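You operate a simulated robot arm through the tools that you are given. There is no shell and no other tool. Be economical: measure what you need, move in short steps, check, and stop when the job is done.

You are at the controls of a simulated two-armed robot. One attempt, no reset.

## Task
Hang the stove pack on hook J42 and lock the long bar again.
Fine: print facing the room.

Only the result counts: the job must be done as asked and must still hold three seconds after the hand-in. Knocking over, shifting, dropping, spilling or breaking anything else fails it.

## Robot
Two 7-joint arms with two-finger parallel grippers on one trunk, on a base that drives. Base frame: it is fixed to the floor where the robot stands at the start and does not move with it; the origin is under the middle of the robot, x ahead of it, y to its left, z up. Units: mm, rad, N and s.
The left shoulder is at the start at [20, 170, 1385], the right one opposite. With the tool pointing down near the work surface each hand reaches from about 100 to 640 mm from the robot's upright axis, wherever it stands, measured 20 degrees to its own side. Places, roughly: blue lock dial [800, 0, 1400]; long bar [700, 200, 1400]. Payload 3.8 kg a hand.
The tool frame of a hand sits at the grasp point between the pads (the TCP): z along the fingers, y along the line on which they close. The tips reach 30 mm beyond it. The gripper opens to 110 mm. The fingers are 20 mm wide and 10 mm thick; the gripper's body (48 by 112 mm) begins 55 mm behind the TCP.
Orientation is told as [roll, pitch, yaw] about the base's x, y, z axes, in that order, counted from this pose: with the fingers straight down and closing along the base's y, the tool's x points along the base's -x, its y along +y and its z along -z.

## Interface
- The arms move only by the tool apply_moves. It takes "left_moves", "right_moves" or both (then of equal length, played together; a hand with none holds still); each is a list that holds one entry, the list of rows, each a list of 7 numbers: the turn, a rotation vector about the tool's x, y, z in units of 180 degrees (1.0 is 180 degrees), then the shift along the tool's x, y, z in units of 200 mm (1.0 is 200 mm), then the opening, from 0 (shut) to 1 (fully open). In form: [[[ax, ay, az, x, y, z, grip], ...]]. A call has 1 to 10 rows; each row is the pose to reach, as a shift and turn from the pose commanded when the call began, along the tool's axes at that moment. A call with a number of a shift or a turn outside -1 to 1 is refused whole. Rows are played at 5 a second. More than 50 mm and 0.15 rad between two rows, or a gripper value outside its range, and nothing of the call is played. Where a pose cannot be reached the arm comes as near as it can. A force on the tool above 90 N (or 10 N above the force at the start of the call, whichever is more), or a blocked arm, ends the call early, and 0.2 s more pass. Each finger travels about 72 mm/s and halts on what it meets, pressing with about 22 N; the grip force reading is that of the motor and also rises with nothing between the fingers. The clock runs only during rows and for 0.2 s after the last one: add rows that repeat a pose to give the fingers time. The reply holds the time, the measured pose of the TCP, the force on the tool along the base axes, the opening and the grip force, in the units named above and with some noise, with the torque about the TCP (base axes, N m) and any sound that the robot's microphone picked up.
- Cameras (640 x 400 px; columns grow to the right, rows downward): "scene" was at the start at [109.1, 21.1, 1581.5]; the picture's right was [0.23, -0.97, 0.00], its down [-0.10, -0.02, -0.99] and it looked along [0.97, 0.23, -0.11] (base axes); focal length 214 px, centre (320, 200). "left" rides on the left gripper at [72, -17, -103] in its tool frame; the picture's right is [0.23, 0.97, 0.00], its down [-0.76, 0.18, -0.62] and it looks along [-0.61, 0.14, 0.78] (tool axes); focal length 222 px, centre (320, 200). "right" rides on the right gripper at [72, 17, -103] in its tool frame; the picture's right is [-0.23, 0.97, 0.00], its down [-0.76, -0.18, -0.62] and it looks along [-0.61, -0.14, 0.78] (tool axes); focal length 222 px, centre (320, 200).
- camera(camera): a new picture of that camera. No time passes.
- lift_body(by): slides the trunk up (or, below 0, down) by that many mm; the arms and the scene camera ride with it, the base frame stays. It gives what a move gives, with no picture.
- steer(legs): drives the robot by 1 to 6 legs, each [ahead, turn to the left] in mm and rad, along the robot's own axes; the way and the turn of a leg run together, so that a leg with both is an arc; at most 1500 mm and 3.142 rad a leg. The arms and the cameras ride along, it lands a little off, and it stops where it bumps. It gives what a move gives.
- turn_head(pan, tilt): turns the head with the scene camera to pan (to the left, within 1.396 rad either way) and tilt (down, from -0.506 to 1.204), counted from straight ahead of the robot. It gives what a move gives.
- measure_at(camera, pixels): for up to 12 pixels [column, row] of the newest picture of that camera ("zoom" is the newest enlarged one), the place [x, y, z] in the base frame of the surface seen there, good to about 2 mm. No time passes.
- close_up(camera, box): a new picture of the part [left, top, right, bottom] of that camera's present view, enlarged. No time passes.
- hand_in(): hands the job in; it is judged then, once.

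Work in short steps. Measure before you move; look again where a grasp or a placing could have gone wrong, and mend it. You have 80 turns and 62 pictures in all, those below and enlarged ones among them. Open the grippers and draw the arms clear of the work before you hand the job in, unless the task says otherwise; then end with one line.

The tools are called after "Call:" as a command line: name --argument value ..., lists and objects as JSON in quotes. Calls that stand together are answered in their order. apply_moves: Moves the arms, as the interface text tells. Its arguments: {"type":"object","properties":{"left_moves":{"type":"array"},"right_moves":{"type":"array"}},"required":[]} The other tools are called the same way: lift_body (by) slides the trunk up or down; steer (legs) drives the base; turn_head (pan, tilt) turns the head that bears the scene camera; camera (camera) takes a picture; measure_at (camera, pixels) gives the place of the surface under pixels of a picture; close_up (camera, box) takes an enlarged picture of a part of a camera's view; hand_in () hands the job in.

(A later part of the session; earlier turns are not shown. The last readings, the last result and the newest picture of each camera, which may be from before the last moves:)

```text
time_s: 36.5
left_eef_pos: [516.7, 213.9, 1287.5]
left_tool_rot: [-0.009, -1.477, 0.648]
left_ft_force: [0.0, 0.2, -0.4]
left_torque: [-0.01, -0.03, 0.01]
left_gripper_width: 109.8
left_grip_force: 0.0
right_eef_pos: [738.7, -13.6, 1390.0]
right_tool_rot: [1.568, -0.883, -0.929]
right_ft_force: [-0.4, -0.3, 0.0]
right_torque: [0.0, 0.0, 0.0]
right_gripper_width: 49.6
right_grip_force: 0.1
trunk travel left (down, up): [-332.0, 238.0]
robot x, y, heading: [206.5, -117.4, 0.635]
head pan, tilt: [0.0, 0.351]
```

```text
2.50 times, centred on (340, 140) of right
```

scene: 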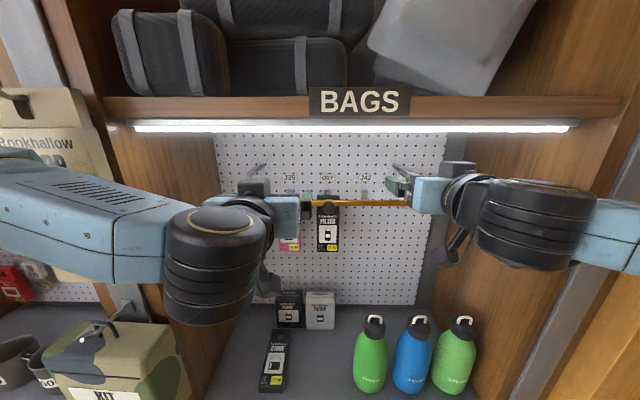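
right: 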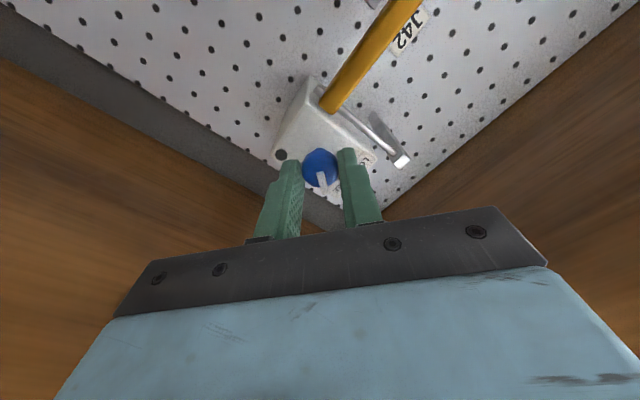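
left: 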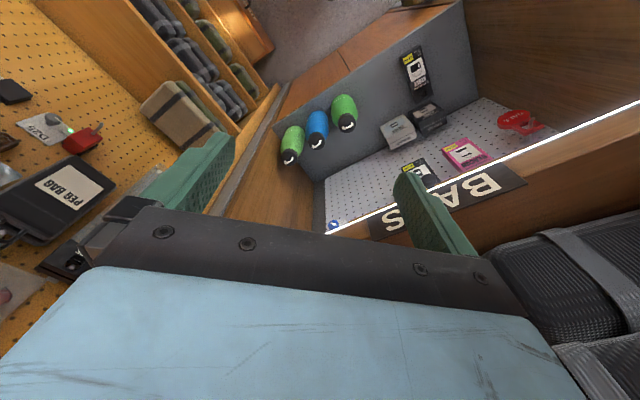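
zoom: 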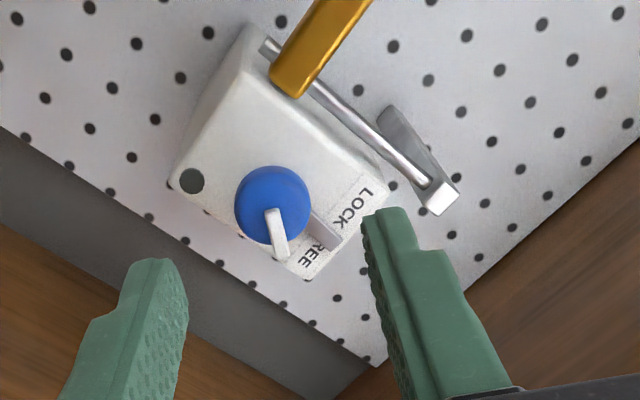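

The tongue now points up – free. Next I bring the left hand in front of the knob (v 231, z 1378), 40 mm short, and untwist the right hand a little back out of the way.

Call:
apply_moves --left_moves '[[[0, -0.008, 0, -0.12, -0.125, 0.04, 0.9], [0, -0.016, 0, -0.24, -0.25, 0.1, 0.8], [0, -0.024, 0, -0.36, -0.375, 0.18, 0.7], [0, -0.03, 0, -0.476, -0.5, 0.262, 0.64], [0, -0.03, 0, -0.476, -0.5, 0.262, 0.64]]]' --right_moves '[[[0, 0, -0.04, 0, 0, -0.05, 0.45], [0, 0, -0.08, 0, 0, -0.1, 0.45], [0, 0, -0.12, 0, 0, -0.15, 0.45], [0, 0, -0.16, 0, 0, -0.2, 0.45], [0, 0, -0.2, 0, 0, -0.25, 0.45]]]'

Call:
camera --camera "left"

Call:
camera --camera "scene"

```text
time_s: 37.7
left_eef_pos: [625.0, 171.8, 1377.3]
left_tool_rot: [-1.62, -1.568, 2.261]
left_ft_force: [0.1, -0.1, 0.7]
left_torque: [0.01, -0.02, -0.02]
left_gripper_width: 70.0
left_grip_force: 0.0
right_eef_pos: [696.5, -44.6, 1390.8]
right_tool_rot: [1.574, -1.516, -0.93]
right_ft_force: [-1.0, 0.1, -0.2]
right_torque: [-0.01, -0.02, -0.01]
right_gripper_width: 49.4
right_grip_force: 0.1
trunk travel left (down, up): [-332.0, 238.0]
robot x, y, heading: [205.0, -118.4, 0.633]
head pan, tilt: [0.0, 0.351]
```

```text
30 pictures are left
```

left: 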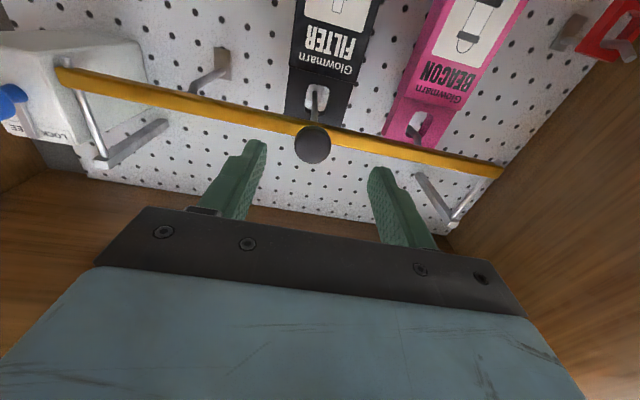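

```text
29 pictures are left
```

scene: 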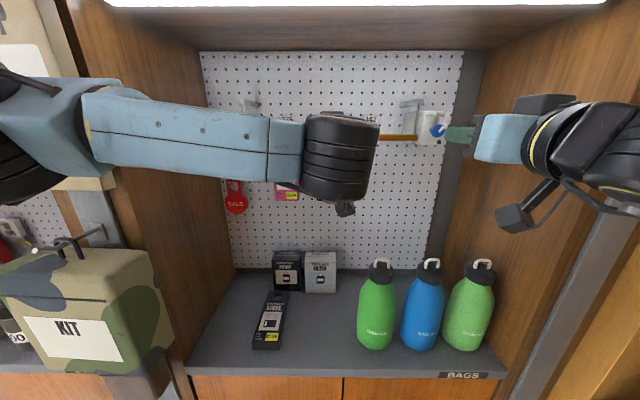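

The left hand is in front of the knob at (313,145). I measure the knob, bar and the J42 hook end.

Call:
measure_at --camera "left" --pixels '[[313, 145], [300, 145], [326, 145], [313, 158], [313, 133], [240, 108], [240, 118], [196, 84], [192, 92], [215, 70], [222, 60], [345, 140]]'

Call:
close_up --camera "left" --box '[160, 30, 360, 180]'

```text
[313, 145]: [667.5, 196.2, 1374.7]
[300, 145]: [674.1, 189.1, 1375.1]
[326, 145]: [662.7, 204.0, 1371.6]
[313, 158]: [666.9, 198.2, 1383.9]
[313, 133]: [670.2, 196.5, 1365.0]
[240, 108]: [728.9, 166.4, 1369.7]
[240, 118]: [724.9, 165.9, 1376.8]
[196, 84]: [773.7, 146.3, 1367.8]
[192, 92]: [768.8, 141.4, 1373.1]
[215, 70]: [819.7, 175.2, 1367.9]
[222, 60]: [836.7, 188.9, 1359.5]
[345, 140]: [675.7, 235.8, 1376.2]
```

```text
2.67 times, centred on (260, 105) of left
```

zoom: 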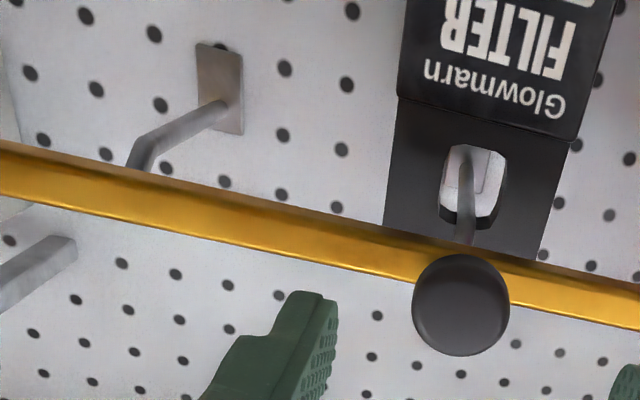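

Knob centre: u 655, v 234, z 1375. I advance 33 mm and close on it.

Call:
apply_moves --left_moves '[[[0, 0, 0, 0.005, -0.027, 0.05, 0.55], [0, 0, 0, 0.0115, -0.027, 0.11, 0.5], [0, 0, 0, 0.0115, -0.027, 0.167, 0.45], [0, 0, 0, 0.0115, -0.027, 0.167, 0.3], [0, 0, 0, 0.0115, -0.027, 0.167, 0.1], [0, 0, 0, 0.0115, -0.027, 0.167, 0.1]]]'

Call:
camera --camera "left"

```text
time_s: 39.1
left_eef_pos: [655.6, 187.8, 1376.2]
left_tool_rot: [-1.734, -1.569, 2.38]
left_ft_force: [-1.0, 3.9, 1.0]
left_torque: [0.02, -0.05, 0.19]
left_gripper_width: 27.1
left_grip_force: 45.3
right_eef_pos: [697.5, -43.9, 1390.3]
right_tool_rot: [1.571, -1.513, -0.929]
right_ft_force: [0.1, -0.2, -0.5]
right_torque: [-0.02, -0.02, -0.05]
right_gripper_width: 49.5
right_grip_force: 0.0
trunk travel left (down, up): [-332.0, 238.0]
robot x, y, heading: [205.0, -120.4, 0.636]
head pan, tilt: [0.0, 0.351]
```

```text
27 pictures are left
```

left: 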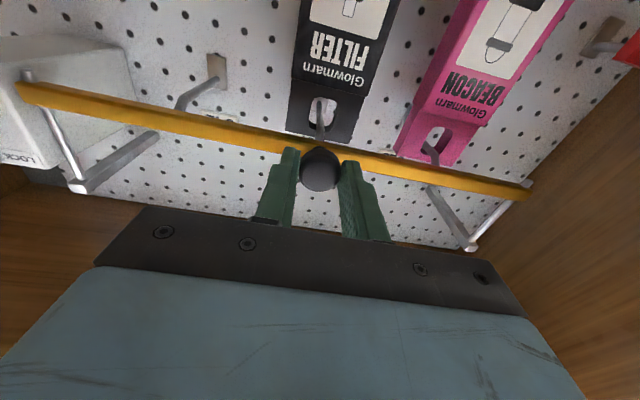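

The knob is gripped. I swing the frame out about its top pivot (u≈686, z≈1444) by the first 30°, rotating the hand with it.

Call:
apply_moves --left_moves '[[[0, 0.0333, 0, -0.0254, 0, -0.035, 0.1], [0, 0.0667, 0, -0.0544, 0, -0.067, 0.1], [0, 0.1, 0, -0.0865, 0, -0.0955, 0.1], [0, 0.1333, 0, -0.1215, 0, -0.121, 0.1], [0, 0.1667, 0, -0.1585, 0, -0.1425, 0.1]]]'

Call:
camera --camera "left"

```text
time_s: 40.3
left_eef_pos: [631.8, 166.9, 1410.1]
left_tool_rot: [-0.001, -1.046, 0.641]
left_ft_force: [-1.1, 0.1, 0.1]
left_torque: [0.0, -0.06, -0.04]
left_gripper_width: 10.9
left_grip_force: 0.0
right_eef_pos: [697.7, -44.7, 1389.8]
right_tool_rot: [1.586, -1.512, -0.947]
right_ft_force: [-1.4, -0.4, 0.6]
right_torque: [0.01, -0.01, 0.01]
right_gripper_width: 49.2
right_grip_force: 0.1
trunk travel left (down, up): [-332.0, 238.0]
robot x, y, heading: [206.8, -117.1, 0.63]
head pan, tilt: [0.0, 0.351]
```

```text
26 pictures are left
```

left: 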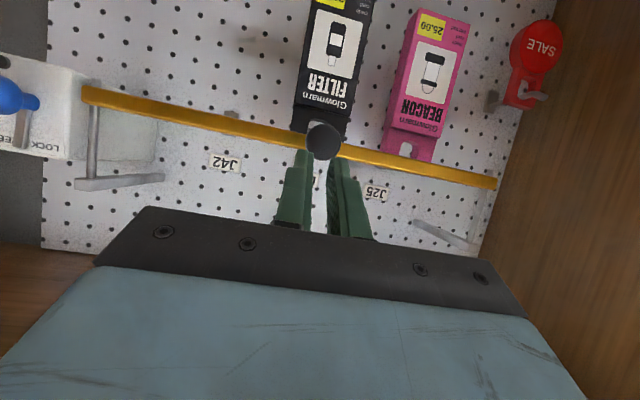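

The gripper slipped off the knob (opening 10.9 mm). I measure where the bar and knob are now.

Call:
measure_at --camera "left" --pixels '[[322, 140], [322, 128], [240, 125], [260, 132], [92, 95], [93, 140], [82, 184], [150, 178], [400, 160], [480, 178]]'

Call:
close_up --camera "left" --box '[20, 60, 360, 260]'

```text
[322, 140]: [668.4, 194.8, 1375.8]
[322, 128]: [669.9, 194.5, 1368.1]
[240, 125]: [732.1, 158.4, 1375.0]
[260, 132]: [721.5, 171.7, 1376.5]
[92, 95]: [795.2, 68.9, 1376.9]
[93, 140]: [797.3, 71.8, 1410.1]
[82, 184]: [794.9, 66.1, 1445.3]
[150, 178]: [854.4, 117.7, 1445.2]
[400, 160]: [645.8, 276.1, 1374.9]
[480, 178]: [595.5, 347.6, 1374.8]
```

```text
1.88 times, centred on (190, 160) of left
```

zoom: 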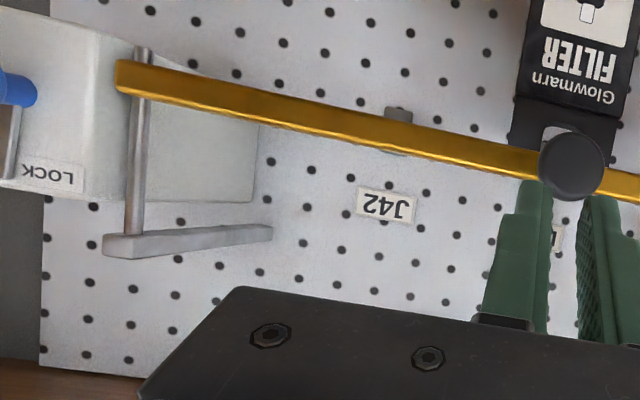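

The bar has not moved at all, and the rods pass through it and poke out below: they are vertical guides, so the bar slides up (the tongue sat right above its end). I re-grip the knob level.

Call:
apply_moves --left_moves '[[[0, 0, 0, 0.0225, 0.0115, -0.039, 0.5], [0, -0.042, 0, 0.06, 0.0115, -0.02, 0.5], [0, -0.084, 0, 0.1, 0.0115, 0.0, 0.5], [0, -0.126, 0, 0.135, 0.0115, 0.025, 0.5], [0, -0.1667, 0, 0.17, 0.0115, 0.046, 0.5], [0, -0.1667, 0, 0.117, 0.0115, 0.137, 0.5], [0, -0.1667, 0, 0.063, 0.0115, 0.231, 0.5], [0, -0.1667, 0, 0.063, 0.0115, 0.231, 0.3], [0, -0.1667, 0, 0.063, 0.0115, 0.231, 0.1], [0, -0.1667, 0, 0.063, 0.0115, 0.231, 0.1]]]'

```text
time_s: 42.5
left_eef_pos: [660.1, 191.5, 1375.0]
left_tool_rot: [-1.454, -1.571, 2.094]
left_ft_force: [0.0, 0.4, -1.2]
left_torque: [0.28, -0.25, -0.01]
left_gripper_width: 27.3
left_grip_force: 45.3
right_eef_pos: [698.4, -44.4, 1389.4]
right_tool_rot: [1.574, -1.514, -0.929]
right_ft_force: [-0.1, -0.7, -0.7]
right_torque: [-0.01, 0.03, 0.0]
right_gripper_width: 49.4
right_grip_force: 0.2
trunk travel left (down, up): [-332.0, 238.0]
robot x, y, heading: [208.8, -116.6, 0.636]
head pan, tilt: [0.0, 0.351]
```

Gripped at 27 mm again. I lift straight up 30 mm and check.

Call:
apply_moves --left_moves '[[[0, 0, 0, -0.04, 0, 0, 0.1], [0, 0, 0, -0.08, 0, 0, 0.1], [0, 0, 0, -0.12, 0, 0, 0.1], [0, 0, 0, -0.15, 0, 0, 0.1]]]'

Call:
camera --camera "left"

Call:
measure_at --camera "left" --pixels '[[318, 165], [300, 140], [250, 130], [220, 125], [420, 165], [120, 100], [50, 85]]'

```text
time_s: 43.5
left_eef_pos: [659.9, 189.8, 1402.4]
left_tool_rot: [-0.467, -1.569, 1.108]
left_ft_force: [3.0, -1.0, -3.5]
left_torque: [-0.38, 0.5, 0.03]
left_gripper_width: 27.4
left_grip_force: 44.7
right_eef_pos: [698.1, -43.7, 1390.2]
right_tool_rot: [1.564, -1.511, -0.921]
right_ft_force: [-0.4, 0.3, 0.6]
right_torque: [0.01, 0.0, 0.02]
right_gripper_width: 49.4
right_grip_force: 0.0
trunk travel left (down, up): [-332.0, 238.0]
robot x, y, heading: [209.3, -116.8, 0.636]
head pan, tilt: [0.0, 0.351]
```

```text
24 pictures are left
```

left: 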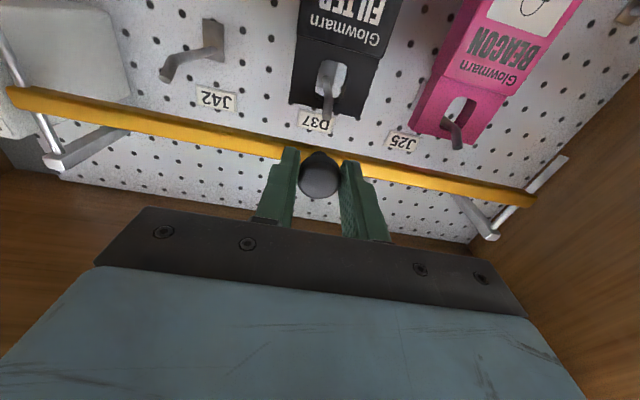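

```text
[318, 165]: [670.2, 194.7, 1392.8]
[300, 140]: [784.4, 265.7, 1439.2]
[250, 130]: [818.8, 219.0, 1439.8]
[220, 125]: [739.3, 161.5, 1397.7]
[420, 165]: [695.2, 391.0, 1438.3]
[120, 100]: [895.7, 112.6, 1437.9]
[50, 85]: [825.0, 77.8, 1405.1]
```

Confirmed: the bar slid up with the hand (~4 N). I lift it on toward its top and measure the now-visible J42 hook tip at (165,75).

Call:
measure_at --camera "left" --pixels '[[164, 78], [163, 72], [175, 58], [200, 50], [212, 40], [328, 100], [330, 115], [450, 130], [328, 70], [300, 30], [375, 30]]'

Call:
apply_moves --left_moves '[[[0, 0, 0, -0.04, 0, 0, 0.1], [0, 0, 0, -0.08, 0, 0, 0.1], [0, 0, 0, -0.12, 0, 0, 0.1], [0, 0, 0, -0.15, 0, 0, 0.1], [0, 0, 0, -0.18, 0, 0, 0.1]]]'

Call:
camera --camera "left"

```text
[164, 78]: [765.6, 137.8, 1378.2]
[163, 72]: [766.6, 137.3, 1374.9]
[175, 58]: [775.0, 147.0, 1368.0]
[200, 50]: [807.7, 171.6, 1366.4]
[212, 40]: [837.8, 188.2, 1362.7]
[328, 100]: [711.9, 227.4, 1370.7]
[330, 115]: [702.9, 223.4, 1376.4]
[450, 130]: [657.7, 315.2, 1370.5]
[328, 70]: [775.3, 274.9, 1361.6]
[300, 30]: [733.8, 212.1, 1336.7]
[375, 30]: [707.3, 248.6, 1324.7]
```

```text
time_s: 44.7
left_eef_pos: [661.3, 191.9, 1433.0]
left_tool_rot: [0.102, -1.555, 0.536]
left_ft_force: [-5.0, -3.3, -33.1]
left_torque: [-0.32, 0.48, 0.06]
left_gripper_width: 27.5
left_grip_force: 45.3
right_eef_pos: [698.2, -43.4, 1389.4]
right_tool_rot: [1.553, -1.513, -0.911]
right_ft_force: [-0.5, 0.2, -0.3]
right_torque: [-0.01, 0.03, 0.05]
right_gripper_width: 49.6
right_grip_force: 0.1
trunk travel left (down, up): [-332.0, 238.0]
robot x, y, heading: [207.7, -120.1, 0.635]
head pan, tilt: [0.0, 0.351]
```

```text
23 pictures are left
```

left: 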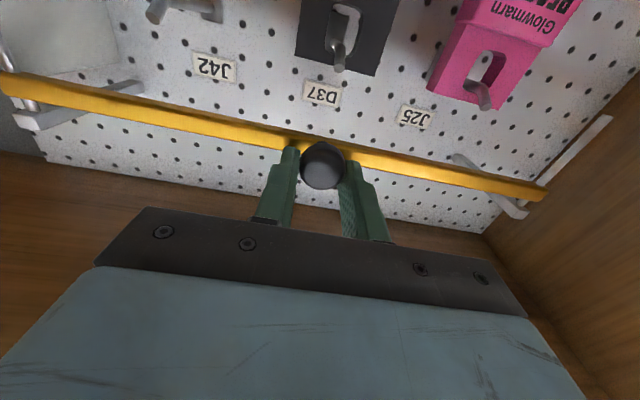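

The bar reached its top stop (−33 N). I lower it 8 mm and read the static force to see whether it would stay up by itself.

Call:
apply_moves --left_moves '[[[0, 0, 0, 0.03, 0, 0, 0.1], [0, 0, 0, 0.055, 0, 0, 0.1], [0, 0, 0, 0.055, 0, 0, 0.1], [0, 0, 0, 0.055, 0, 0, 0.1]]]'

Call:
apply_moves --left_moves '[[[0, 0, 0, 0.02, 0, 0, 0.1], [0, 0, 0, 0.02, 0, 0, 0.1], [0, 0, 0, 0.02, 0, 0, 0.1]]]'

```text
time_s: 45.7
left_eef_pos: [660.9, 192.4, 1430.2]
left_tool_rot: [-2.969, -1.57, -2.674]
left_ft_force: [13.4, 2.8, 1.5]
left_torque: [0.74, -1.13, -0.04]
left_gripper_width: 27.3
left_grip_force: 45.1
right_eef_pos: [701.2, -43.2, 1388.1]
right_tool_rot: [1.544, -1.512, -0.903]
right_ft_force: [-0.1, -0.6, -0.3]
right_torque: [0.01, 0.01, 0.0]
right_gripper_width: 49.7
right_grip_force: 0.2
trunk travel left (down, up): [-332.0, 238.0]
robot x, y, heading: [202.0, -117.5, 0.637]
head pan, tilt: [0.0, 0.351]
```

```text
time_s: 46.5
left_eef_pos: [662.3, 191.7, 1424.8]
left_tool_rot: [0.076, -1.568, 0.567]
left_ft_force: [12.2, 3.6, 0.8]
left_torque: [0.57, -0.71, -0.02]
left_gripper_width: 27.2
left_grip_force: 45.3
right_eef_pos: [700.5, -43.5, 1388.6]
right_tool_rot: [1.544, -1.511, -0.903]
right_ft_force: [0.3, -0.1, 1.0]
right_torque: [0.0, 0.01, 0.0]
right_gripper_width: 49.4
right_grip_force: 0.1
trunk travel left (down, up): [-332.0, 238.0]
robot x, y, heading: [208.3, -115.9, 0.638]
head pan, tilt: [0.0, 0.351]
```

The static force is about +1 N (no weight on the hand), suggesting friction holds it. I raise it back near the top, open the fingers gently and look.

Call:
apply_moves --left_moves '[[[0, 0, 0, -0.03, 0, 0, 0.1], [0, 0, 0, -0.03, 0, 0, 0.27], [0, 0, 0, -0.03, 0, 0, 0.3], [0, 0, 0, -0.03, 0, 0, 0.3]]]'

Call:
camera --camera "left"

```text
time_s: 47.5
left_eef_pos: [658.2, 190.6, 1431.8]
left_tool_rot: [-1.32, -1.569, 1.96]
left_ft_force: [-0.1, 0.4, -0.3]
left_torque: [0.0, 0.0, 0.01]
left_gripper_width: 33.1
left_grip_force: 0.1
right_eef_pos: [698.7, -43.4, 1389.5]
right_tool_rot: [1.573, -1.515, -0.933]
right_ft_force: [0.0, 0.0, -0.4]
right_torque: [0.03, 0.02, -0.02]
right_gripper_width: 49.5
right_grip_force: 0.0
trunk travel left (down, up): [-332.0, 238.0]
robot x, y, heading: [204.2, -118.9, 0.635]
head pan, tilt: [0.0, 0.351]
```

```text
22 pictures are left
```

left: 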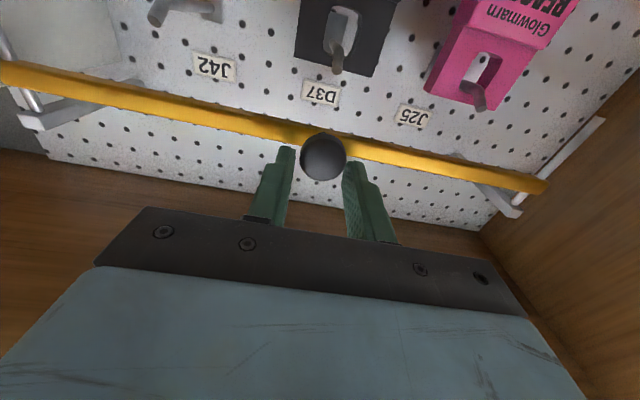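

The bar stays up on its own. I withdraw the left hand from the knob, then lower it and pitch it downward over the pack area.

Call:
apply_moves --left_moves '[[[0, 0, 0, 0, 0, 0, 0.5], [0, 0, 0, 0, 0, -0.2, 0.5], [0, 0, 0, 0.1, 0, -0.4, 0.6], [0, 0.047, 0, 0.3, 0.1, -0.45, 0.8], [0, 0.094, 0, 0.45, 0.2, -0.45, 0.8], [0, 0.141, 0, 0.6, 0.3, -0.45, 0.8], [0, 0.188, 0, 0.7, 0.4, -0.45, 0.8], [0, 0.235, 0, 0.8, 0.5, -0.45, 0.8], [0, 0.282, 0, 0.9, 0.6, -0.45, 0.8], [0, 0.329, 0, 1.0, 0.7, -0.45, 0.8]]]'

Call:
lift_body --by -100

Call:
camera --camera "scene"

```text
time_s: 49.7
left_eef_pos: [501.5, 249.7, 1231.2]
left_tool_rot: [-0.002, -0.532, 0.64]
left_ft_force: [-0.3, -0.1, -0.4]
left_torque: [0.0, 0.01, -0.01]
left_gripper_width: 88.0
left_grip_force: 0.0
right_eef_pos: [697.2, -44.5, 1390.6]
right_tool_rot: [1.567, -1.512, -0.926]
right_ft_force: [0.6, -0.5, 0.0]
right_torque: [-0.02, 0.01, -0.01]
right_gripper_width: 49.5
right_grip_force: 0.0
trunk travel left (down, up): [-332.0, 238.0]
robot x, y, heading: [209.1, -116.8, 0.631]
head pan, tilt: [0.0, 0.351]
```

```text
time_s: 51.0
left_eef_pos: [485.8, 229.0, 1161.5]
left_tool_rot: [-0.011, -0.602, 0.638]
left_ft_force: [-0.1, 0.2, -0.8]
left_torque: [0.01, 0.0, 0.0]
left_gripper_width: 87.7
left_grip_force: 0.0
right_eef_pos: [680.7, -64.3, 1297.7]
right_tool_rot: [1.9, -1.504, -1.258]
right_ft_force: [-0.1, -1.5, -0.6]
right_torque: [-0.01, -0.02, -0.01]
right_gripper_width: 49.5
right_grip_force: 0.0
trunk travel left (down, up): [-232.0, 338.0]
robot x, y, heading: [201.6, -118.4, 0.637]
head pan, tilt: [0.0, 0.351]
```

```text
21 pictures are left
```

scene: 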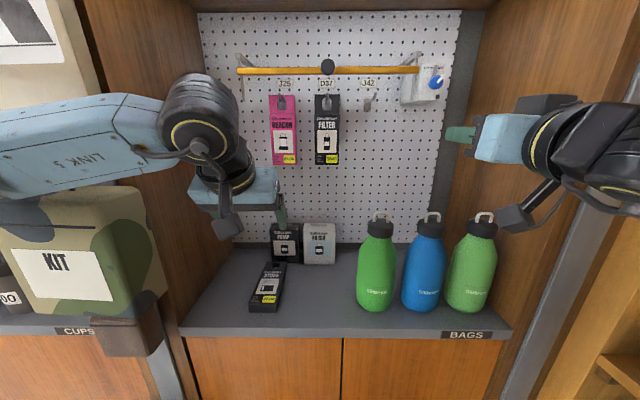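

The bar is still up, but the hands shifted oddly during the lowering – the left elbow might touch the KIT box. I measure the arm and the KIT there.

Call:
measure_at --camera "scene" --pixels '[[60, 190], [100, 170], [150, 180], [40, 275], [100, 260], [110, 205], [140, 230], [20, 150], [30, 215], [60, 330], [130, 190], [265, 70]]'

Call:
close_up --camera "scene" --box '[0, 80, 200, 330]'

```text
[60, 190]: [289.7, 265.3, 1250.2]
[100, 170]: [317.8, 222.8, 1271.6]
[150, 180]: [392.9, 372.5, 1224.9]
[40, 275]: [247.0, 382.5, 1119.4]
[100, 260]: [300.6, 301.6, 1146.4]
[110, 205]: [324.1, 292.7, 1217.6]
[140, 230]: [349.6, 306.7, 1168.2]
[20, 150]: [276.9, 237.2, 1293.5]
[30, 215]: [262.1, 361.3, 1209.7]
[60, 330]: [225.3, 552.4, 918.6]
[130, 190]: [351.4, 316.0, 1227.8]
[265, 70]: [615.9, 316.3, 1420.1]
```

```text
1.60 times, centred on (100, 205) of scene
```

zoom: 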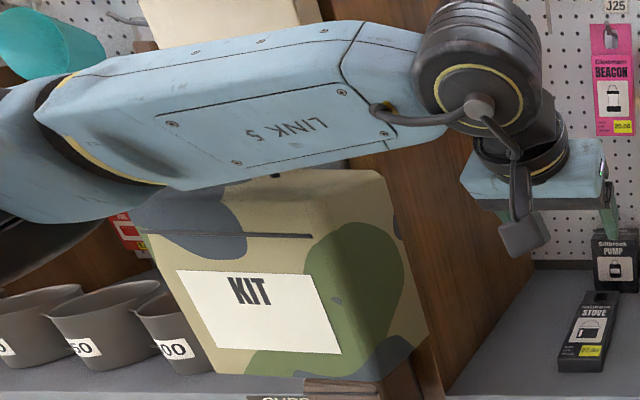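

The forearm has come down onto the KIT box, whose face has not moved (still matches the earlier measurement). I raise the trunk again at once.

Call:
lift_body --by 100

Call:
camera --camera "scene"

```text
time_s: 52.4
left_eef_pos: [502.6, 249.4, 1229.7]
left_tool_rot: [-0.001, -0.536, 0.638]
left_ft_force: [0.2, -0.8, 0.4]
left_torque: [-0.01, 0.01, 0.01]
left_gripper_width: 87.9
left_grip_force: 0.0
right_eef_pos: [699.1, -43.0, 1389.1]
right_tool_rot: [1.559, -1.512, -0.916]
right_ft_force: [0.5, 0.3, 0.0]
right_torque: [0.0, 0.01, 0.0]
right_gripper_width: 49.6
right_grip_force: 0.0
trunk travel left (down, up): [-332.0, 238.0]
robot x, y, heading: [205.4, -118.5, 0.637]
head pan, tilt: [0.0, 0.351]
```

```text
19 pictures are left
```

scene: 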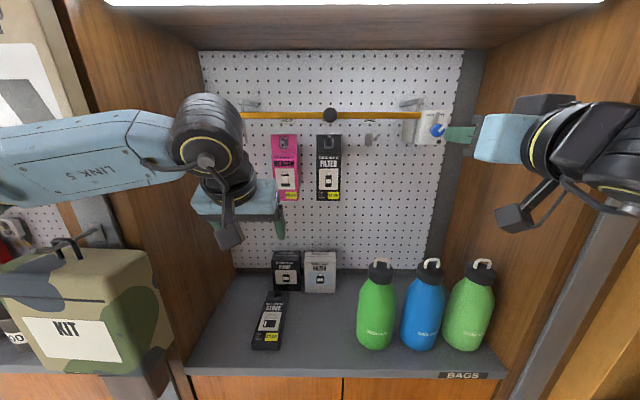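

KIT and bar are where they were. To pick with the left hand without the forearm over the KIT, I shift the base ~60 mm right: back straight out, angle back, and drive in again.

Call:
steer --legs '[[-160, 0], [0, 0.25], [-240, 0], [0, -0.257], [380, 0]]'

Call:
turn_head --pan 0.2 --tilt 0.55

Call:
camera --camera "scene"

```text
time_s: 57.3
left_eef_pos: [232.0, -23.6, 1230.5]
left_tool_rot: [0.0, -0.537, 0.639]
left_ft_force: [1.0, -1.2, -0.2]
left_torque: [0.03, -0.01, -0.02]
left_gripper_width: 87.8
left_grip_force: 0.1
right_eef_pos: [427.8, -316.4, 1390.6]
right_tool_rot: [1.601, -1.515, -0.961]
right_ft_force: [0.7, -0.4, 1.3]
right_torque: [0.0, -0.04, 0.02]
right_gripper_width: 49.4
right_grip_force: 0.0
trunk travel left (down, up): [-332.0, 238.0]
robot x, y, heading: [-61.9, -395.1, 0.634]
head pan, tilt: [0.0, 0.351]
stopped in leg 5: the robot was blocked; the commanded pose is now the measured one
```

```text
time_s: 58.1
left_eef_pos: [232.7, -22.7, 1232.3]
left_tool_rot: [-0.002, -0.539, 0.64]
left_ft_force: [-0.3, -0.8, -0.7]
left_torque: [-0.04, 0.05, 0.02]
left_gripper_width: 88.0
left_grip_force: 0.0
right_eef_pos: [428.6, -317.9, 1389.9]
right_tool_rot: [1.594, -1.514, -0.955]
right_ft_force: [0.8, -0.3, 0.7]
right_torque: [0.0, 0.02, 0.02]
right_gripper_width: 49.6
right_grip_force: 0.0
trunk travel left (down, up): [-332.0, 238.0]
robot x, y, heading: [-61.0, -389.5, 0.631]
head pan, tilt: [0.201, 0.55]
```

```text
18 pictures are left
```

scene: 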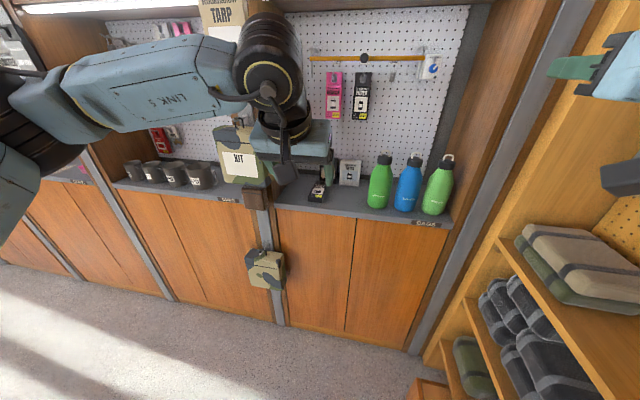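

The forward leg was blocked at its very start. A wooden crate on the floor shows at (430,390); I measure it and tilt down more.

Call:
measure_at --camera "scene" --pixels '[[430, 385], [412, 395], [440, 350], [470, 390], [500, 250], [520, 300], [620, 180], [600, 60], [490, 380], [400, 385], [640, 300], [365, 57]]'

Call:
turn_head --pan -0.5 --tilt 0.95

Call:
camera --camera "scene"

```text
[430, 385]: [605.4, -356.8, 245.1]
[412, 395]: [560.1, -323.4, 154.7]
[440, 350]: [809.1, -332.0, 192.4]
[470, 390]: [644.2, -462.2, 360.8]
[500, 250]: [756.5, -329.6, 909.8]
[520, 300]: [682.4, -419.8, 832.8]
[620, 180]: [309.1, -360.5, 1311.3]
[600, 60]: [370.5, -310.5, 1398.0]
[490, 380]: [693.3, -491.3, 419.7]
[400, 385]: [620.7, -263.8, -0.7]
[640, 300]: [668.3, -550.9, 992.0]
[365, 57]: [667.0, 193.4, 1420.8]
```

```text
time_s: 59.1
left_eef_pos: [233.4, -22.8, 1231.4]
left_tool_rot: [-0.002, -0.537, 0.639]
left_ft_force: [-0.8, 0.0, 1.1]
left_torque: [0.01, 0.0, 0.01]
left_gripper_width: 88.2
left_grip_force: 0.2
right_eef_pos: [428.7, -316.1, 1391.3]
right_tool_rot: [1.59, -1.515, -0.949]
right_ft_force: [0.4, 0.5, 0.0]
right_torque: [-0.02, -0.02, 0.01]
right_gripper_width: 49.6
right_grip_force: 0.0
trunk travel left (down, up): [-332.0, 238.0]
robot x, y, heading: [-58.5, -390.8, 0.632]
head pan, tilt: [-0.499, 0.949]
```

```text
17 pictures are left
```

scene: 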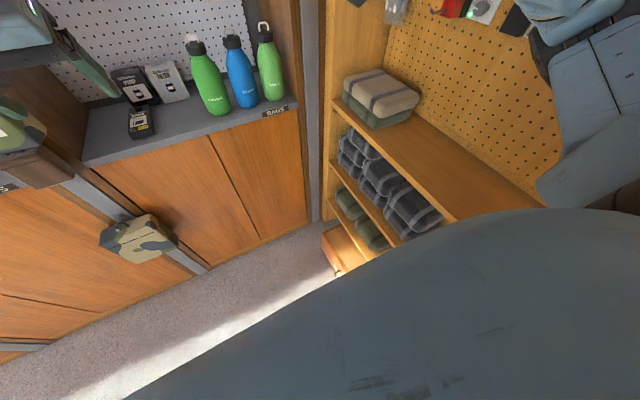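

The crate is too far to be the cause. I look at the right elbow and the wall on that side.

Call:
turn_head --pan -1.39 --tilt 0.35

Call:
camera --camera "scene"

Call:
measure_at --camera "scene" --pixels '[[320, 100], [320, 160], [280, 120], [240, 120], [400, 100], [450, 120], [420, 200], [250, 200], [500, 150], [560, 200], [350, 60], [200, 150]]'

```text
time_s: 60.3
left_eef_pos: [233.2, -21.6, 1231.5]
left_tool_rot: [-0.005, -0.538, 0.639]
left_ft_force: [0.4, 0.4, -0.3]
left_torque: [0.04, 0.0, 0.02]
left_gripper_width: 88.0
left_grip_force: 0.1
right_eef_pos: [428.6, -317.7, 1390.6]
right_tool_rot: [1.59, -1.513, -0.95]
right_ft_force: [-0.3, 0.0, -0.6]
right_torque: [0.01, -0.04, -0.01]
right_gripper_width: 49.8
right_grip_force: 0.1
trunk travel left (down, up): [-332.0, 238.0]
robot x, y, heading: [-63.1, -385.3, 0.626]
head pan, tilt: [-1.389, 0.351]
```

```text
16 pictures are left
```

scene: 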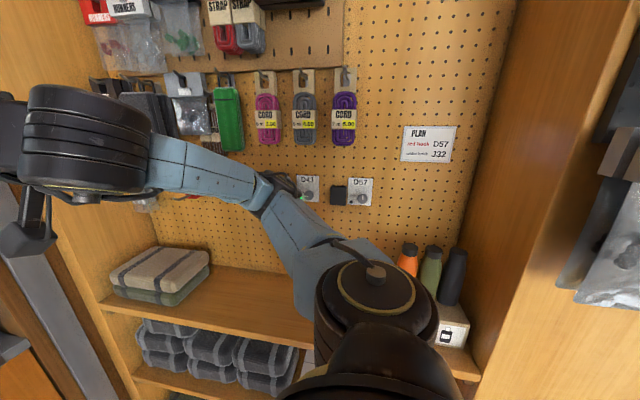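

```text
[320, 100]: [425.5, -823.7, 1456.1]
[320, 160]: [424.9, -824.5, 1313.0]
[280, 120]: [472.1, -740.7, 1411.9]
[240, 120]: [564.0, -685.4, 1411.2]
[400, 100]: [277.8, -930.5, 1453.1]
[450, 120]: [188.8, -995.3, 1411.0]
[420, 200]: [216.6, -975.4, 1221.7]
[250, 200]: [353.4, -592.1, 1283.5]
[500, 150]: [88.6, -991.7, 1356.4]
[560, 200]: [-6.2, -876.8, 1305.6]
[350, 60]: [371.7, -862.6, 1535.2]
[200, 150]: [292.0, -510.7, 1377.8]
```

The right arm has over 150 mm of clearance. I retry a short forward leg.

Call:
steer --legs '[[60, 0]]'

```text
time_s: 61.3
left_eef_pos: [271.5, 0.6, 1230.4]
left_tool_rot: [-0.003, -0.537, 0.63]
left_ft_force: [0.3, -0.9, -0.1]
left_torque: [-0.01, 0.02, -0.02]
left_gripper_width: 87.8
left_grip_force: 0.0
right_eef_pos: [464.1, -294.7, 1389.1]
right_tool_rot: [1.562, -1.512, -0.933]
right_ft_force: [-0.3, 0.2, -0.4]
right_torque: [-0.05, 0.03, -0.01]
right_gripper_width: 49.4
right_grip_force: 0.2
trunk travel left (down, up): [-332.0, 238.0]
robot x, y, heading: [-26.6, -363.1, 0.622]
head pan, tilt: [-1.389, 0.351]
stopped in leg 1: the robot was blocked; the commanded pose is now the measured one
```

It moved 43 mm and was blocked again, with a slight turn to the right, so something drags on the right. I measure the elbow and the shelf goods beside it.

Call:
measure_at --camera "scene" --pixels '[[375, 295], [330, 340], [430, 300], [310, 280], [450, 335], [445, 270], [408, 258], [460, 375], [430, 260], [480, 395], [300, 310], [280, 275]]'

Call:
camera --camera "scene"

```text
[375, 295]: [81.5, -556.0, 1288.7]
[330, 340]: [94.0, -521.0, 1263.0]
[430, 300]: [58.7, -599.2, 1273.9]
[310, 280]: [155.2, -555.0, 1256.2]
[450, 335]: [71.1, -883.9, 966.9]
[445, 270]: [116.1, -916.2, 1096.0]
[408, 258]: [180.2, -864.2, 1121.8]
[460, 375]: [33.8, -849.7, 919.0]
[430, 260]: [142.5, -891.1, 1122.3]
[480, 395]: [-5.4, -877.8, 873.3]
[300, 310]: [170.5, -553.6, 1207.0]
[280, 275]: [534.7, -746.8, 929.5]
```

```text
15 pictures are left
```

scene: 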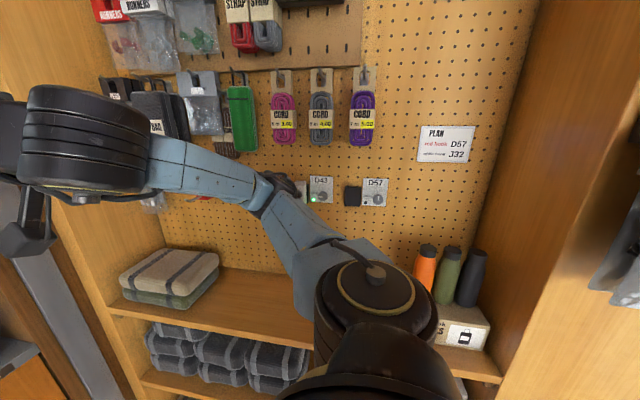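

Nothing is near the elbow; it is likely something low at the right front. I angle slightly left and go forward, keeping away from the right side.

Call:
steer --legs '[[-25, 0], [0, 0.12], [150, 0]]'

```text
time_s: 63.7
left_eef_pos: [318.5, 122.7, 1231.4]
left_tool_rot: [-0.001, -0.537, 0.749]
left_ft_force: [0.9, -0.1, 0.0]
left_torque: [-0.02, 0.01, -0.01]
left_gripper_width: 88.3
left_grip_force: 0.1
right_eef_pos: [546.6, -147.5, 1389.4]
right_tool_rot: [1.555, -1.515, -0.804]
right_ft_force: [0.1, -0.2, 0.1]
right_torque: [-0.02, 0.0, -0.02]
right_gripper_width: 49.6
right_grip_force: 0.1
trunk travel left (down, up): [-332.0, 238.0]
robot x, y, heading: [65.9, -274.0, 0.742]
head pan, tilt: [-1.389, 0.351]
```

That worked. I straighten and drive in to u≈90.

Call:
steer --legs '[[0, -0.11], [195, 0]]'

Call:
turn_head --pan 0.25 --tilt 0.6

Call:
camera --camera "scene"

```text
time_s: 65.8
left_eef_pos: [517.3, 211.5, 1231.4]
left_tool_rot: [-0.001, -0.539, 0.644]
left_ft_force: [0.0, 0.9, 0.2]
left_torque: [-0.03, 0.02, -0.02]
left_gripper_width: 88.0
left_grip_force: 0.1
right_eef_pos: [715.4, -82.6, 1389.3]
right_tool_rot: [1.561, -1.511, -0.914]
right_ft_force: [-0.1, 0.4, 0.6]
right_torque: [0.03, -0.03, -0.01]
right_gripper_width: 49.5
right_grip_force: 0.1
trunk travel left (down, up): [-332.0, 238.0]
robot x, y, heading: [223.1, -159.7, 0.642]
head pan, tilt: [-1.389, 0.351]
```

```text
time_s: 67.5
left_eef_pos: [515.9, 209.4, 1229.8]
left_tool_rot: [0.0, -0.538, 0.645]
left_ft_force: [-0.5, 0.3, -0.3]
left_torque: [-0.01, 0.02, -0.02]
left_gripper_width: 87.9
left_grip_force: 0.0
right_eef_pos: [714.3, -83.9, 1390.6]
right_tool_rot: [1.57, -1.512, -0.928]
right_ft_force: [-0.1, 0.3, 0.1]
right_torque: [-0.03, 0.04, -0.02]
right_gripper_width: 49.4
right_grip_force: 0.1
trunk travel left (down, up): [-332.0, 238.0]
robot x, y, heading: [223.0, -156.9, 0.641]
head pan, tilt: [0.25, 0.6]
```

```text
14 pictures are left
```

scene: 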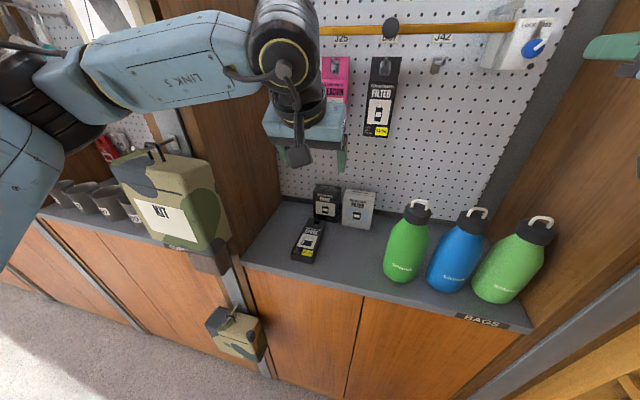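

In place at u 88, v 258 and the bar still up. I zoom on the stove pack at (308,240) and measure its corners.

Call:
close_up --camera "scene" --box '[280, 175, 384, 275]'

Call:
measure_at --camera "zoom" --pixels '[[170, 345], [220, 335], [180, 280], [235, 270], [130, 190], [230, 250], [260, 220], [90, 330], [150, 350]]'

```text
4.00 times, centred on (332, 225) of scene
```

zoom: 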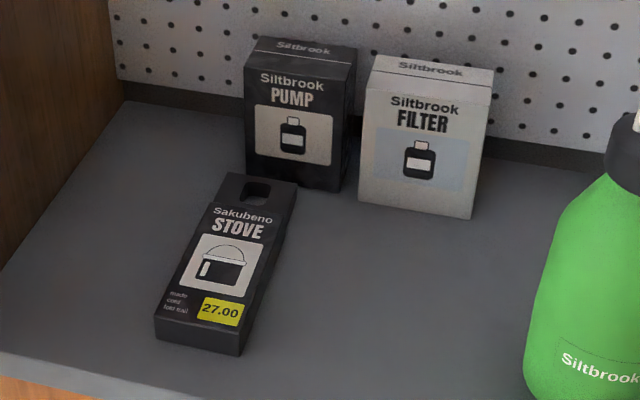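

```text
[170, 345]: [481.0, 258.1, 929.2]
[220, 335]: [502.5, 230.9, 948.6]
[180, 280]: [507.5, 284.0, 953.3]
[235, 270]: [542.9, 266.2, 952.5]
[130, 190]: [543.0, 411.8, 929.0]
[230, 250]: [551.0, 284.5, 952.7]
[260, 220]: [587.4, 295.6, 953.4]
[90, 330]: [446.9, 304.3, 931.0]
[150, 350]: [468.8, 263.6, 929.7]
```

I measure the pack's top-face corners, hole and tab more closely.

Call:
measure_at --camera "zoom" --pixels '[[159, 314], [239, 330], [231, 178], [292, 189], [243, 192], [271, 195], [257, 180], [256, 209], [205, 210], [283, 225], [198, 255], [250, 290]]'

```text
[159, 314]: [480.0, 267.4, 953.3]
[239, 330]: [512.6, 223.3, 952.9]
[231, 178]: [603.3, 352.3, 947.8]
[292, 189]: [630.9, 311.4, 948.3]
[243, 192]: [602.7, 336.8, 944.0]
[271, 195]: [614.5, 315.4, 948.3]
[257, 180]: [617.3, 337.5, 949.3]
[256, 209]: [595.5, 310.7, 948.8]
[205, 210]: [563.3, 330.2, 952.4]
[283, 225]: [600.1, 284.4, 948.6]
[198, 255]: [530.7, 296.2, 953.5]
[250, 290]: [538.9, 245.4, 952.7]
```

Pack axis is parallel to the panel normal: centre line v≈94, u 546–695, top z 953. First I lower/retract the right hand so I can raise the trunk (to keep the left forearm well above the KIT).

Call:
apply_moves --right_moves '[[[0, 0, 0, 0, 0, -0.2, 0.45], [0, 0, 0, 0.1, 0, -0.4, 0.45], [0, 0, 0, 0.3, 0, -0.5, 0.45], [0, 0, 0, 0.5, 0, -0.5, 0.45], [0, 0, 0, 0.6, 0, -0.5, 0.45]]]'

Call:
lift_body --by 120

```text
time_s: 68.7
left_eef_pos: [517.2, 210.7, 1231.1]
left_tool_rot: [-0.001, -0.537, 0.646]
left_ft_force: [-0.3, 0.7, -0.2]
left_torque: [0.0, 0.02, 0.02]
left_gripper_width: 87.9
left_grip_force: 0.0
right_eef_pos: [697.2, -58.7, 1326.1]
right_tool_rot: [1.573, -1.513, -0.93]
right_ft_force: [0.5, 0.5, 0.7]
right_torque: [0.02, -0.01, 0.05]
right_gripper_width: 49.8
right_grip_force: 0.1
right hand out of reach, approached as far as the arm can: row 1, 2, 3, 4, 5
trunk travel left (down, up): [-332.0, 238.0]
robot x, y, heading: [224.2, -160.5, 0.642]
head pan, tilt: [0.25, 0.6]
```

```text
time_s: 70.2
left_eef_pos: [517.0, 210.1, 1351.1]
left_tool_rot: [0.001, -0.539, 0.645]
left_ft_force: [-0.2, -0.2, 0.7]
left_torque: [0.01, 0.0, -0.02]
left_gripper_width: 87.8
left_grip_force: 0.1
right_eef_pos: [697.6, -59.2, 1446.6]
right_tool_rot: [1.557, -1.513, -0.913]
right_ft_force: [1.0, -1.1, 0.2]
right_torque: [-0.02, 0.01, 0.0]
right_gripper_width: 49.2
right_grip_force: 0.1
trunk travel left (down, up): [-452.0, 118.0]
robot x, y, heading: [221.9, -161.1, 0.637]
head pan, tilt: [0.25, 0.6]
```

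Now the left hand goes over the pack, tool straight down, stopping at z≈1160.

Call:
apply_moves --left_moves '[[[0, 0.03, 0, 0.04, -0.033, 0.16, 0.73], [0, 0.06, 0, 0.08, -0.066, 0.32, 0.73], [0, 0.09, 0, 0.12, -0.1, 0.48, 0.73], [0, 0.12, 0, 0.165, -0.133, 0.64, 0.73], [0, 0.15, 0, 0.206, -0.166, 0.8, 0.73], [0, 0.171, 0, 0.248, -0.2, 0.964, 0.73]]]'

Call:
camera --camera "scene"

```text
time_s: 71.6
left_eef_pos: [584.4, 209.1, 1160.7]
left_tool_rot: [0.005, -0.001, 0.644]
left_ft_force: [-0.9, 0.2, -0.2]
left_torque: [-0.01, -0.04, -0.01]
left_gripper_width: 80.5
left_grip_force: 0.1
right_eef_pos: [694.9, -65.2, 1449.7]
right_tool_rot: [1.632, -1.51, -0.988]
right_ft_force: [0.0, 0.3, -0.2]
right_torque: [0.04, 0.01, -0.04]
right_gripper_width: 49.4
right_grip_force: 0.2
trunk travel left (down, up): [-452.0, 118.0]
robot x, y, heading: [225.2, -156.8, 0.641]
head pan, tilt: [0.25, 0.6]
```

```text
12 pictures are left
```

scene: 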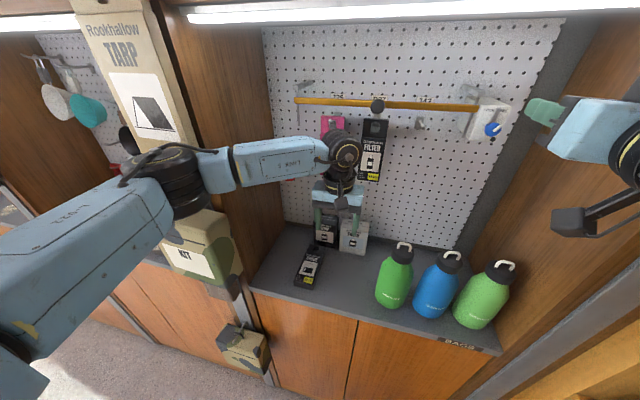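

Laterally I went the wrong way (v 174 instead of 94). Before moving left 80 mm I measure the elbow's clearance to the TARP and KIT.

Call:
measure_at --camera "scene" --pixels '[[180, 190], [195, 205], [150, 160], [210, 170], [250, 165], [310, 155], [185, 120], [165, 140], [205, 215], [200, 235], [235, 180], [245, 220]]'

```text
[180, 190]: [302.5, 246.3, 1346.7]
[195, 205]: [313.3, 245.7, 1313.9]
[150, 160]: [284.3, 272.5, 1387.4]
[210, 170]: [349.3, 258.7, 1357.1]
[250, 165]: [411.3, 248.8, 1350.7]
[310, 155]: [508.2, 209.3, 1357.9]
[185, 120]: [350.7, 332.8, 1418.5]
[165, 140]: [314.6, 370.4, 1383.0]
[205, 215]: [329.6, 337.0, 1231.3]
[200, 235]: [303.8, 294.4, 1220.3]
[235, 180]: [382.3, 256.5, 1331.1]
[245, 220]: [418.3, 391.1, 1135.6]
```

Elbow is ~70 mm clear of the TARP but would sink toward the KIT. I back the base 60 mm and raise the trunk 60 mm so the arm reaches straighter.

Call:
steer --legs '[[-60, 0]]'

Call:
lift_body --by 60

```text
time_s: 72.6
left_eef_pos: [537.8, 177.6, 1160.0]
left_tool_rot: [0.001, -0.001, 0.644]
left_ft_force: [-0.4, 0.1, 0.4]
left_torque: [0.0, -0.05, -0.03]
left_gripper_width: 80.1
left_grip_force: 0.0
right_eef_pos: [649.3, -95.2, 1448.4]
right_tool_rot: [1.585, -1.513, -0.942]
right_ft_force: [-0.1, -1.0, 0.3]
right_torque: [-0.01, 0.01, -0.01]
right_gripper_width: 49.5
right_grip_force: 0.0
trunk travel left (down, up): [-452.0, 118.0]
robot x, y, heading: [176.1, -194.5, 0.639]
head pan, tilt: [0.25, 0.6]
```

```text
time_s: 73.6
left_eef_pos: [539.8, 179.0, 1219.3]
left_tool_rot: [0.0, -0.001, 0.643]
left_ft_force: [0.2, -0.1, 1.2]
left_torque: [0.0, -0.04, 0.0]
left_gripper_width: 80.4
left_grip_force: 0.0
right_eef_pos: [649.3, -94.1, 1507.1]
right_tool_rot: [1.559, -1.512, -0.916]
right_ft_force: [0.4, -1.6, 0.4]
right_torque: [0.0, 0.02, 0.01]
right_gripper_width: 49.4
right_grip_force: 0.0
trunk travel left (down, up): [-511.0, 58.0]
robot x, y, heading: [176.3, -192.9, 0.641]
head pan, tilt: [0.25, 0.6]
```

Now move left hand over the pack's middle (u 600, v 94) and down to z≈1030.

Call:
apply_moves --left_moves '[[[0, 0, 0, -0.07, 0.1, 0.05, 0.73], [0, 0, 0.002, -0.14, 0.2, 0.15, 0.73], [0, 0, 0.004, -0.21, 0.3, 0.3, 0.73], [0, 0, 0.0057, -0.296, 0.389, 0.45, 0.73], [0, 0, 0.0057, -0.296, 0.389, 0.62, 0.73], [0, 0, 0.0057, -0.296, 0.389, 0.79, 0.73], [0, 0, 0.0057, -0.296, 0.389, 0.945, 0.73]]]'

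Call:
camera --camera "scene"

```text
time_s: 75.2
left_eef_pos: [541.6, 269.3, 1032.6]
left_tool_rot: [0.002, -0.003, 0.62]
left_ft_force: [-0.5, -1.1, -0.4]
left_torque: [-0.01, 0.02, -0.02]
left_gripper_width: 80.3
left_grip_force: 0.1
right_eef_pos: [652.2, -102.7, 1507.0]
right_tool_rot: [1.595, -1.507, -0.951]
right_ft_force: [-1.1, -0.3, -0.2]
right_torque: [-0.01, 0.04, 0.0]
right_gripper_width: 49.4
right_grip_force: 0.1
trunk travel left (down, up): [-511.0, 58.0]
robot x, y, heading: [174.9, -194.2, 0.643]
head pan, tilt: [0.25, 0.6]
```

```text
11 pictures are left
```

scene: 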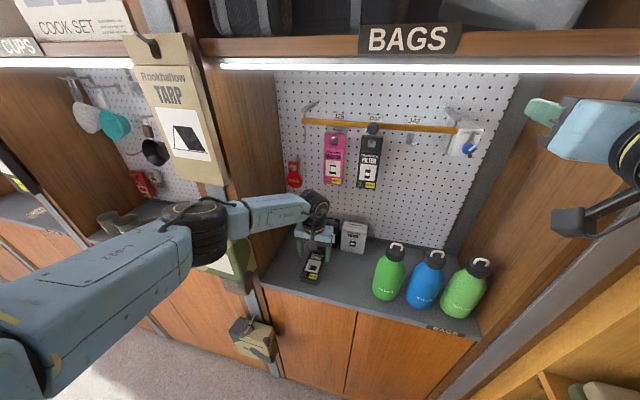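

The hand is over the pack (v 100.6, needs 6 mm left). I check elbow and forearm versus the KIT before the last 68 mm.

Call:
measure_at --camera "scene" --pixels '[[210, 250], [220, 215], [240, 215], [270, 210], [240, 260], [220, 268], [250, 245], [195, 220], [312, 262], [190, 160], [230, 240]]'

```text
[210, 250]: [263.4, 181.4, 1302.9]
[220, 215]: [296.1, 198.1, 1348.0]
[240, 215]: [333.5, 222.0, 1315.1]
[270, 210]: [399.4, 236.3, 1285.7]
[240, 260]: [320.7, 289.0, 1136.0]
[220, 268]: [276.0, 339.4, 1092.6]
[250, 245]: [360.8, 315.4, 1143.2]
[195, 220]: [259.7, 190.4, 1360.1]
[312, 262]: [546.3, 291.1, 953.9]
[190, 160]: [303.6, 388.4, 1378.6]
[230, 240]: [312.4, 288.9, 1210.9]
```

Elbow (u≤357) and forearm (v>0) clear the KIT. I descend 68 mm, 6 mm to the left, and then grip.

Call:
apply_moves --left_moves '[[[0, 0, 0, 0, 0.0325, 0.1, 0.73], [0, 0, 0, 0, 0.0325, 0.2, 0.73], [0, 0, 0, 0, 0.0325, 0.29, 0.73], [0, 0, 0, 0, 0.0325, 0.34, 0.73], [0, 0, 0, 0, 0.0325, 0.34, 0.6], [0, 0, 0, 0, 0.0325, 0.34, 0.45], [0, 0, 0, 0, 0.0325, 0.34, 0.4], [0, 0, 0, 0, 0.0325, 0.34, 0.4]]]'

```text
time_s: 77.0
left_eef_pos: [535.5, 281.7, 962.9]
left_tool_rot: [0.0, 0.0, 0.627]
left_ft_force: [0.4, 0.8, 0.3]
left_torque: [0.01, -0.03, 0.02]
left_gripper_width: 59.2
left_grip_force: 21.8
right_eef_pos: [649.1, -94.6, 1506.5]
right_tool_rot: [1.559, -1.515, -0.912]
right_ft_force: [0.7, -0.2, 0.2]
right_torque: [-0.03, -0.02, 0.02]
right_gripper_width: 49.5
right_grip_force: 0.1
trunk travel left (down, up): [-511.0, 58.0]
robot x, y, heading: [174.9, -194.0, 0.646]
head pan, tilt: [0.25, 0.6]
```

The pack is gripped (59 mm). I lift it straight up 200 mm, easing back 40 mm.

Call:
apply_moves --left_moves '[[[0, 0, 0, 0, 0, -0.1, 0.35], [0, 0, 0, 0, 0, -0.25, 0.35], [0, 0, 0, 0.03, 0, -0.4, 0.35], [0, 0, 0, 0.08, 0, -0.55, 0.35], [0, 0, 0, 0.12, 0, -0.7, 0.35], [0, 0, 0, 0.16, 0, -0.85, 0.35], [0, 0, 0, 0.2, 0, -1.0, 0.35]]]'

Call:
camera --camera "left"

```text
time_s: 78.6
left_eef_pos: [501.5, 259.5, 1163.8]
left_tool_rot: [-0.001, -0.002, 0.627]
left_ft_force: [0.3, 0.0, -1.4]
left_torque: [-0.02, 0.0, 0.0]
left_gripper_width: 59.3
left_grip_force: 21.8
right_eef_pos: [650.1, -95.6, 1506.7]
right_tool_rot: [1.57, -1.511, -0.923]
right_ft_force: [0.4, 0.0, 0.4]
right_torque: [0.02, 0.0, -0.04]
right_gripper_width: 49.6
right_grip_force: 0.1
trunk travel left (down, up): [-511.0, 58.0]
robot x, y, heading: [177.1, -196.3, 0.634]
head pan, tilt: [0.25, 0.6]
```

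```text
10 pictures are left
```

left: 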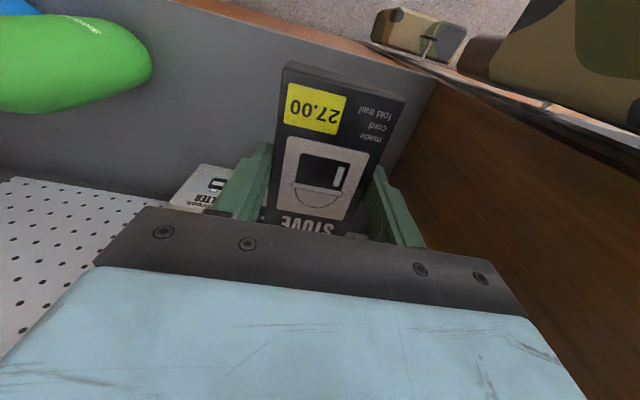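

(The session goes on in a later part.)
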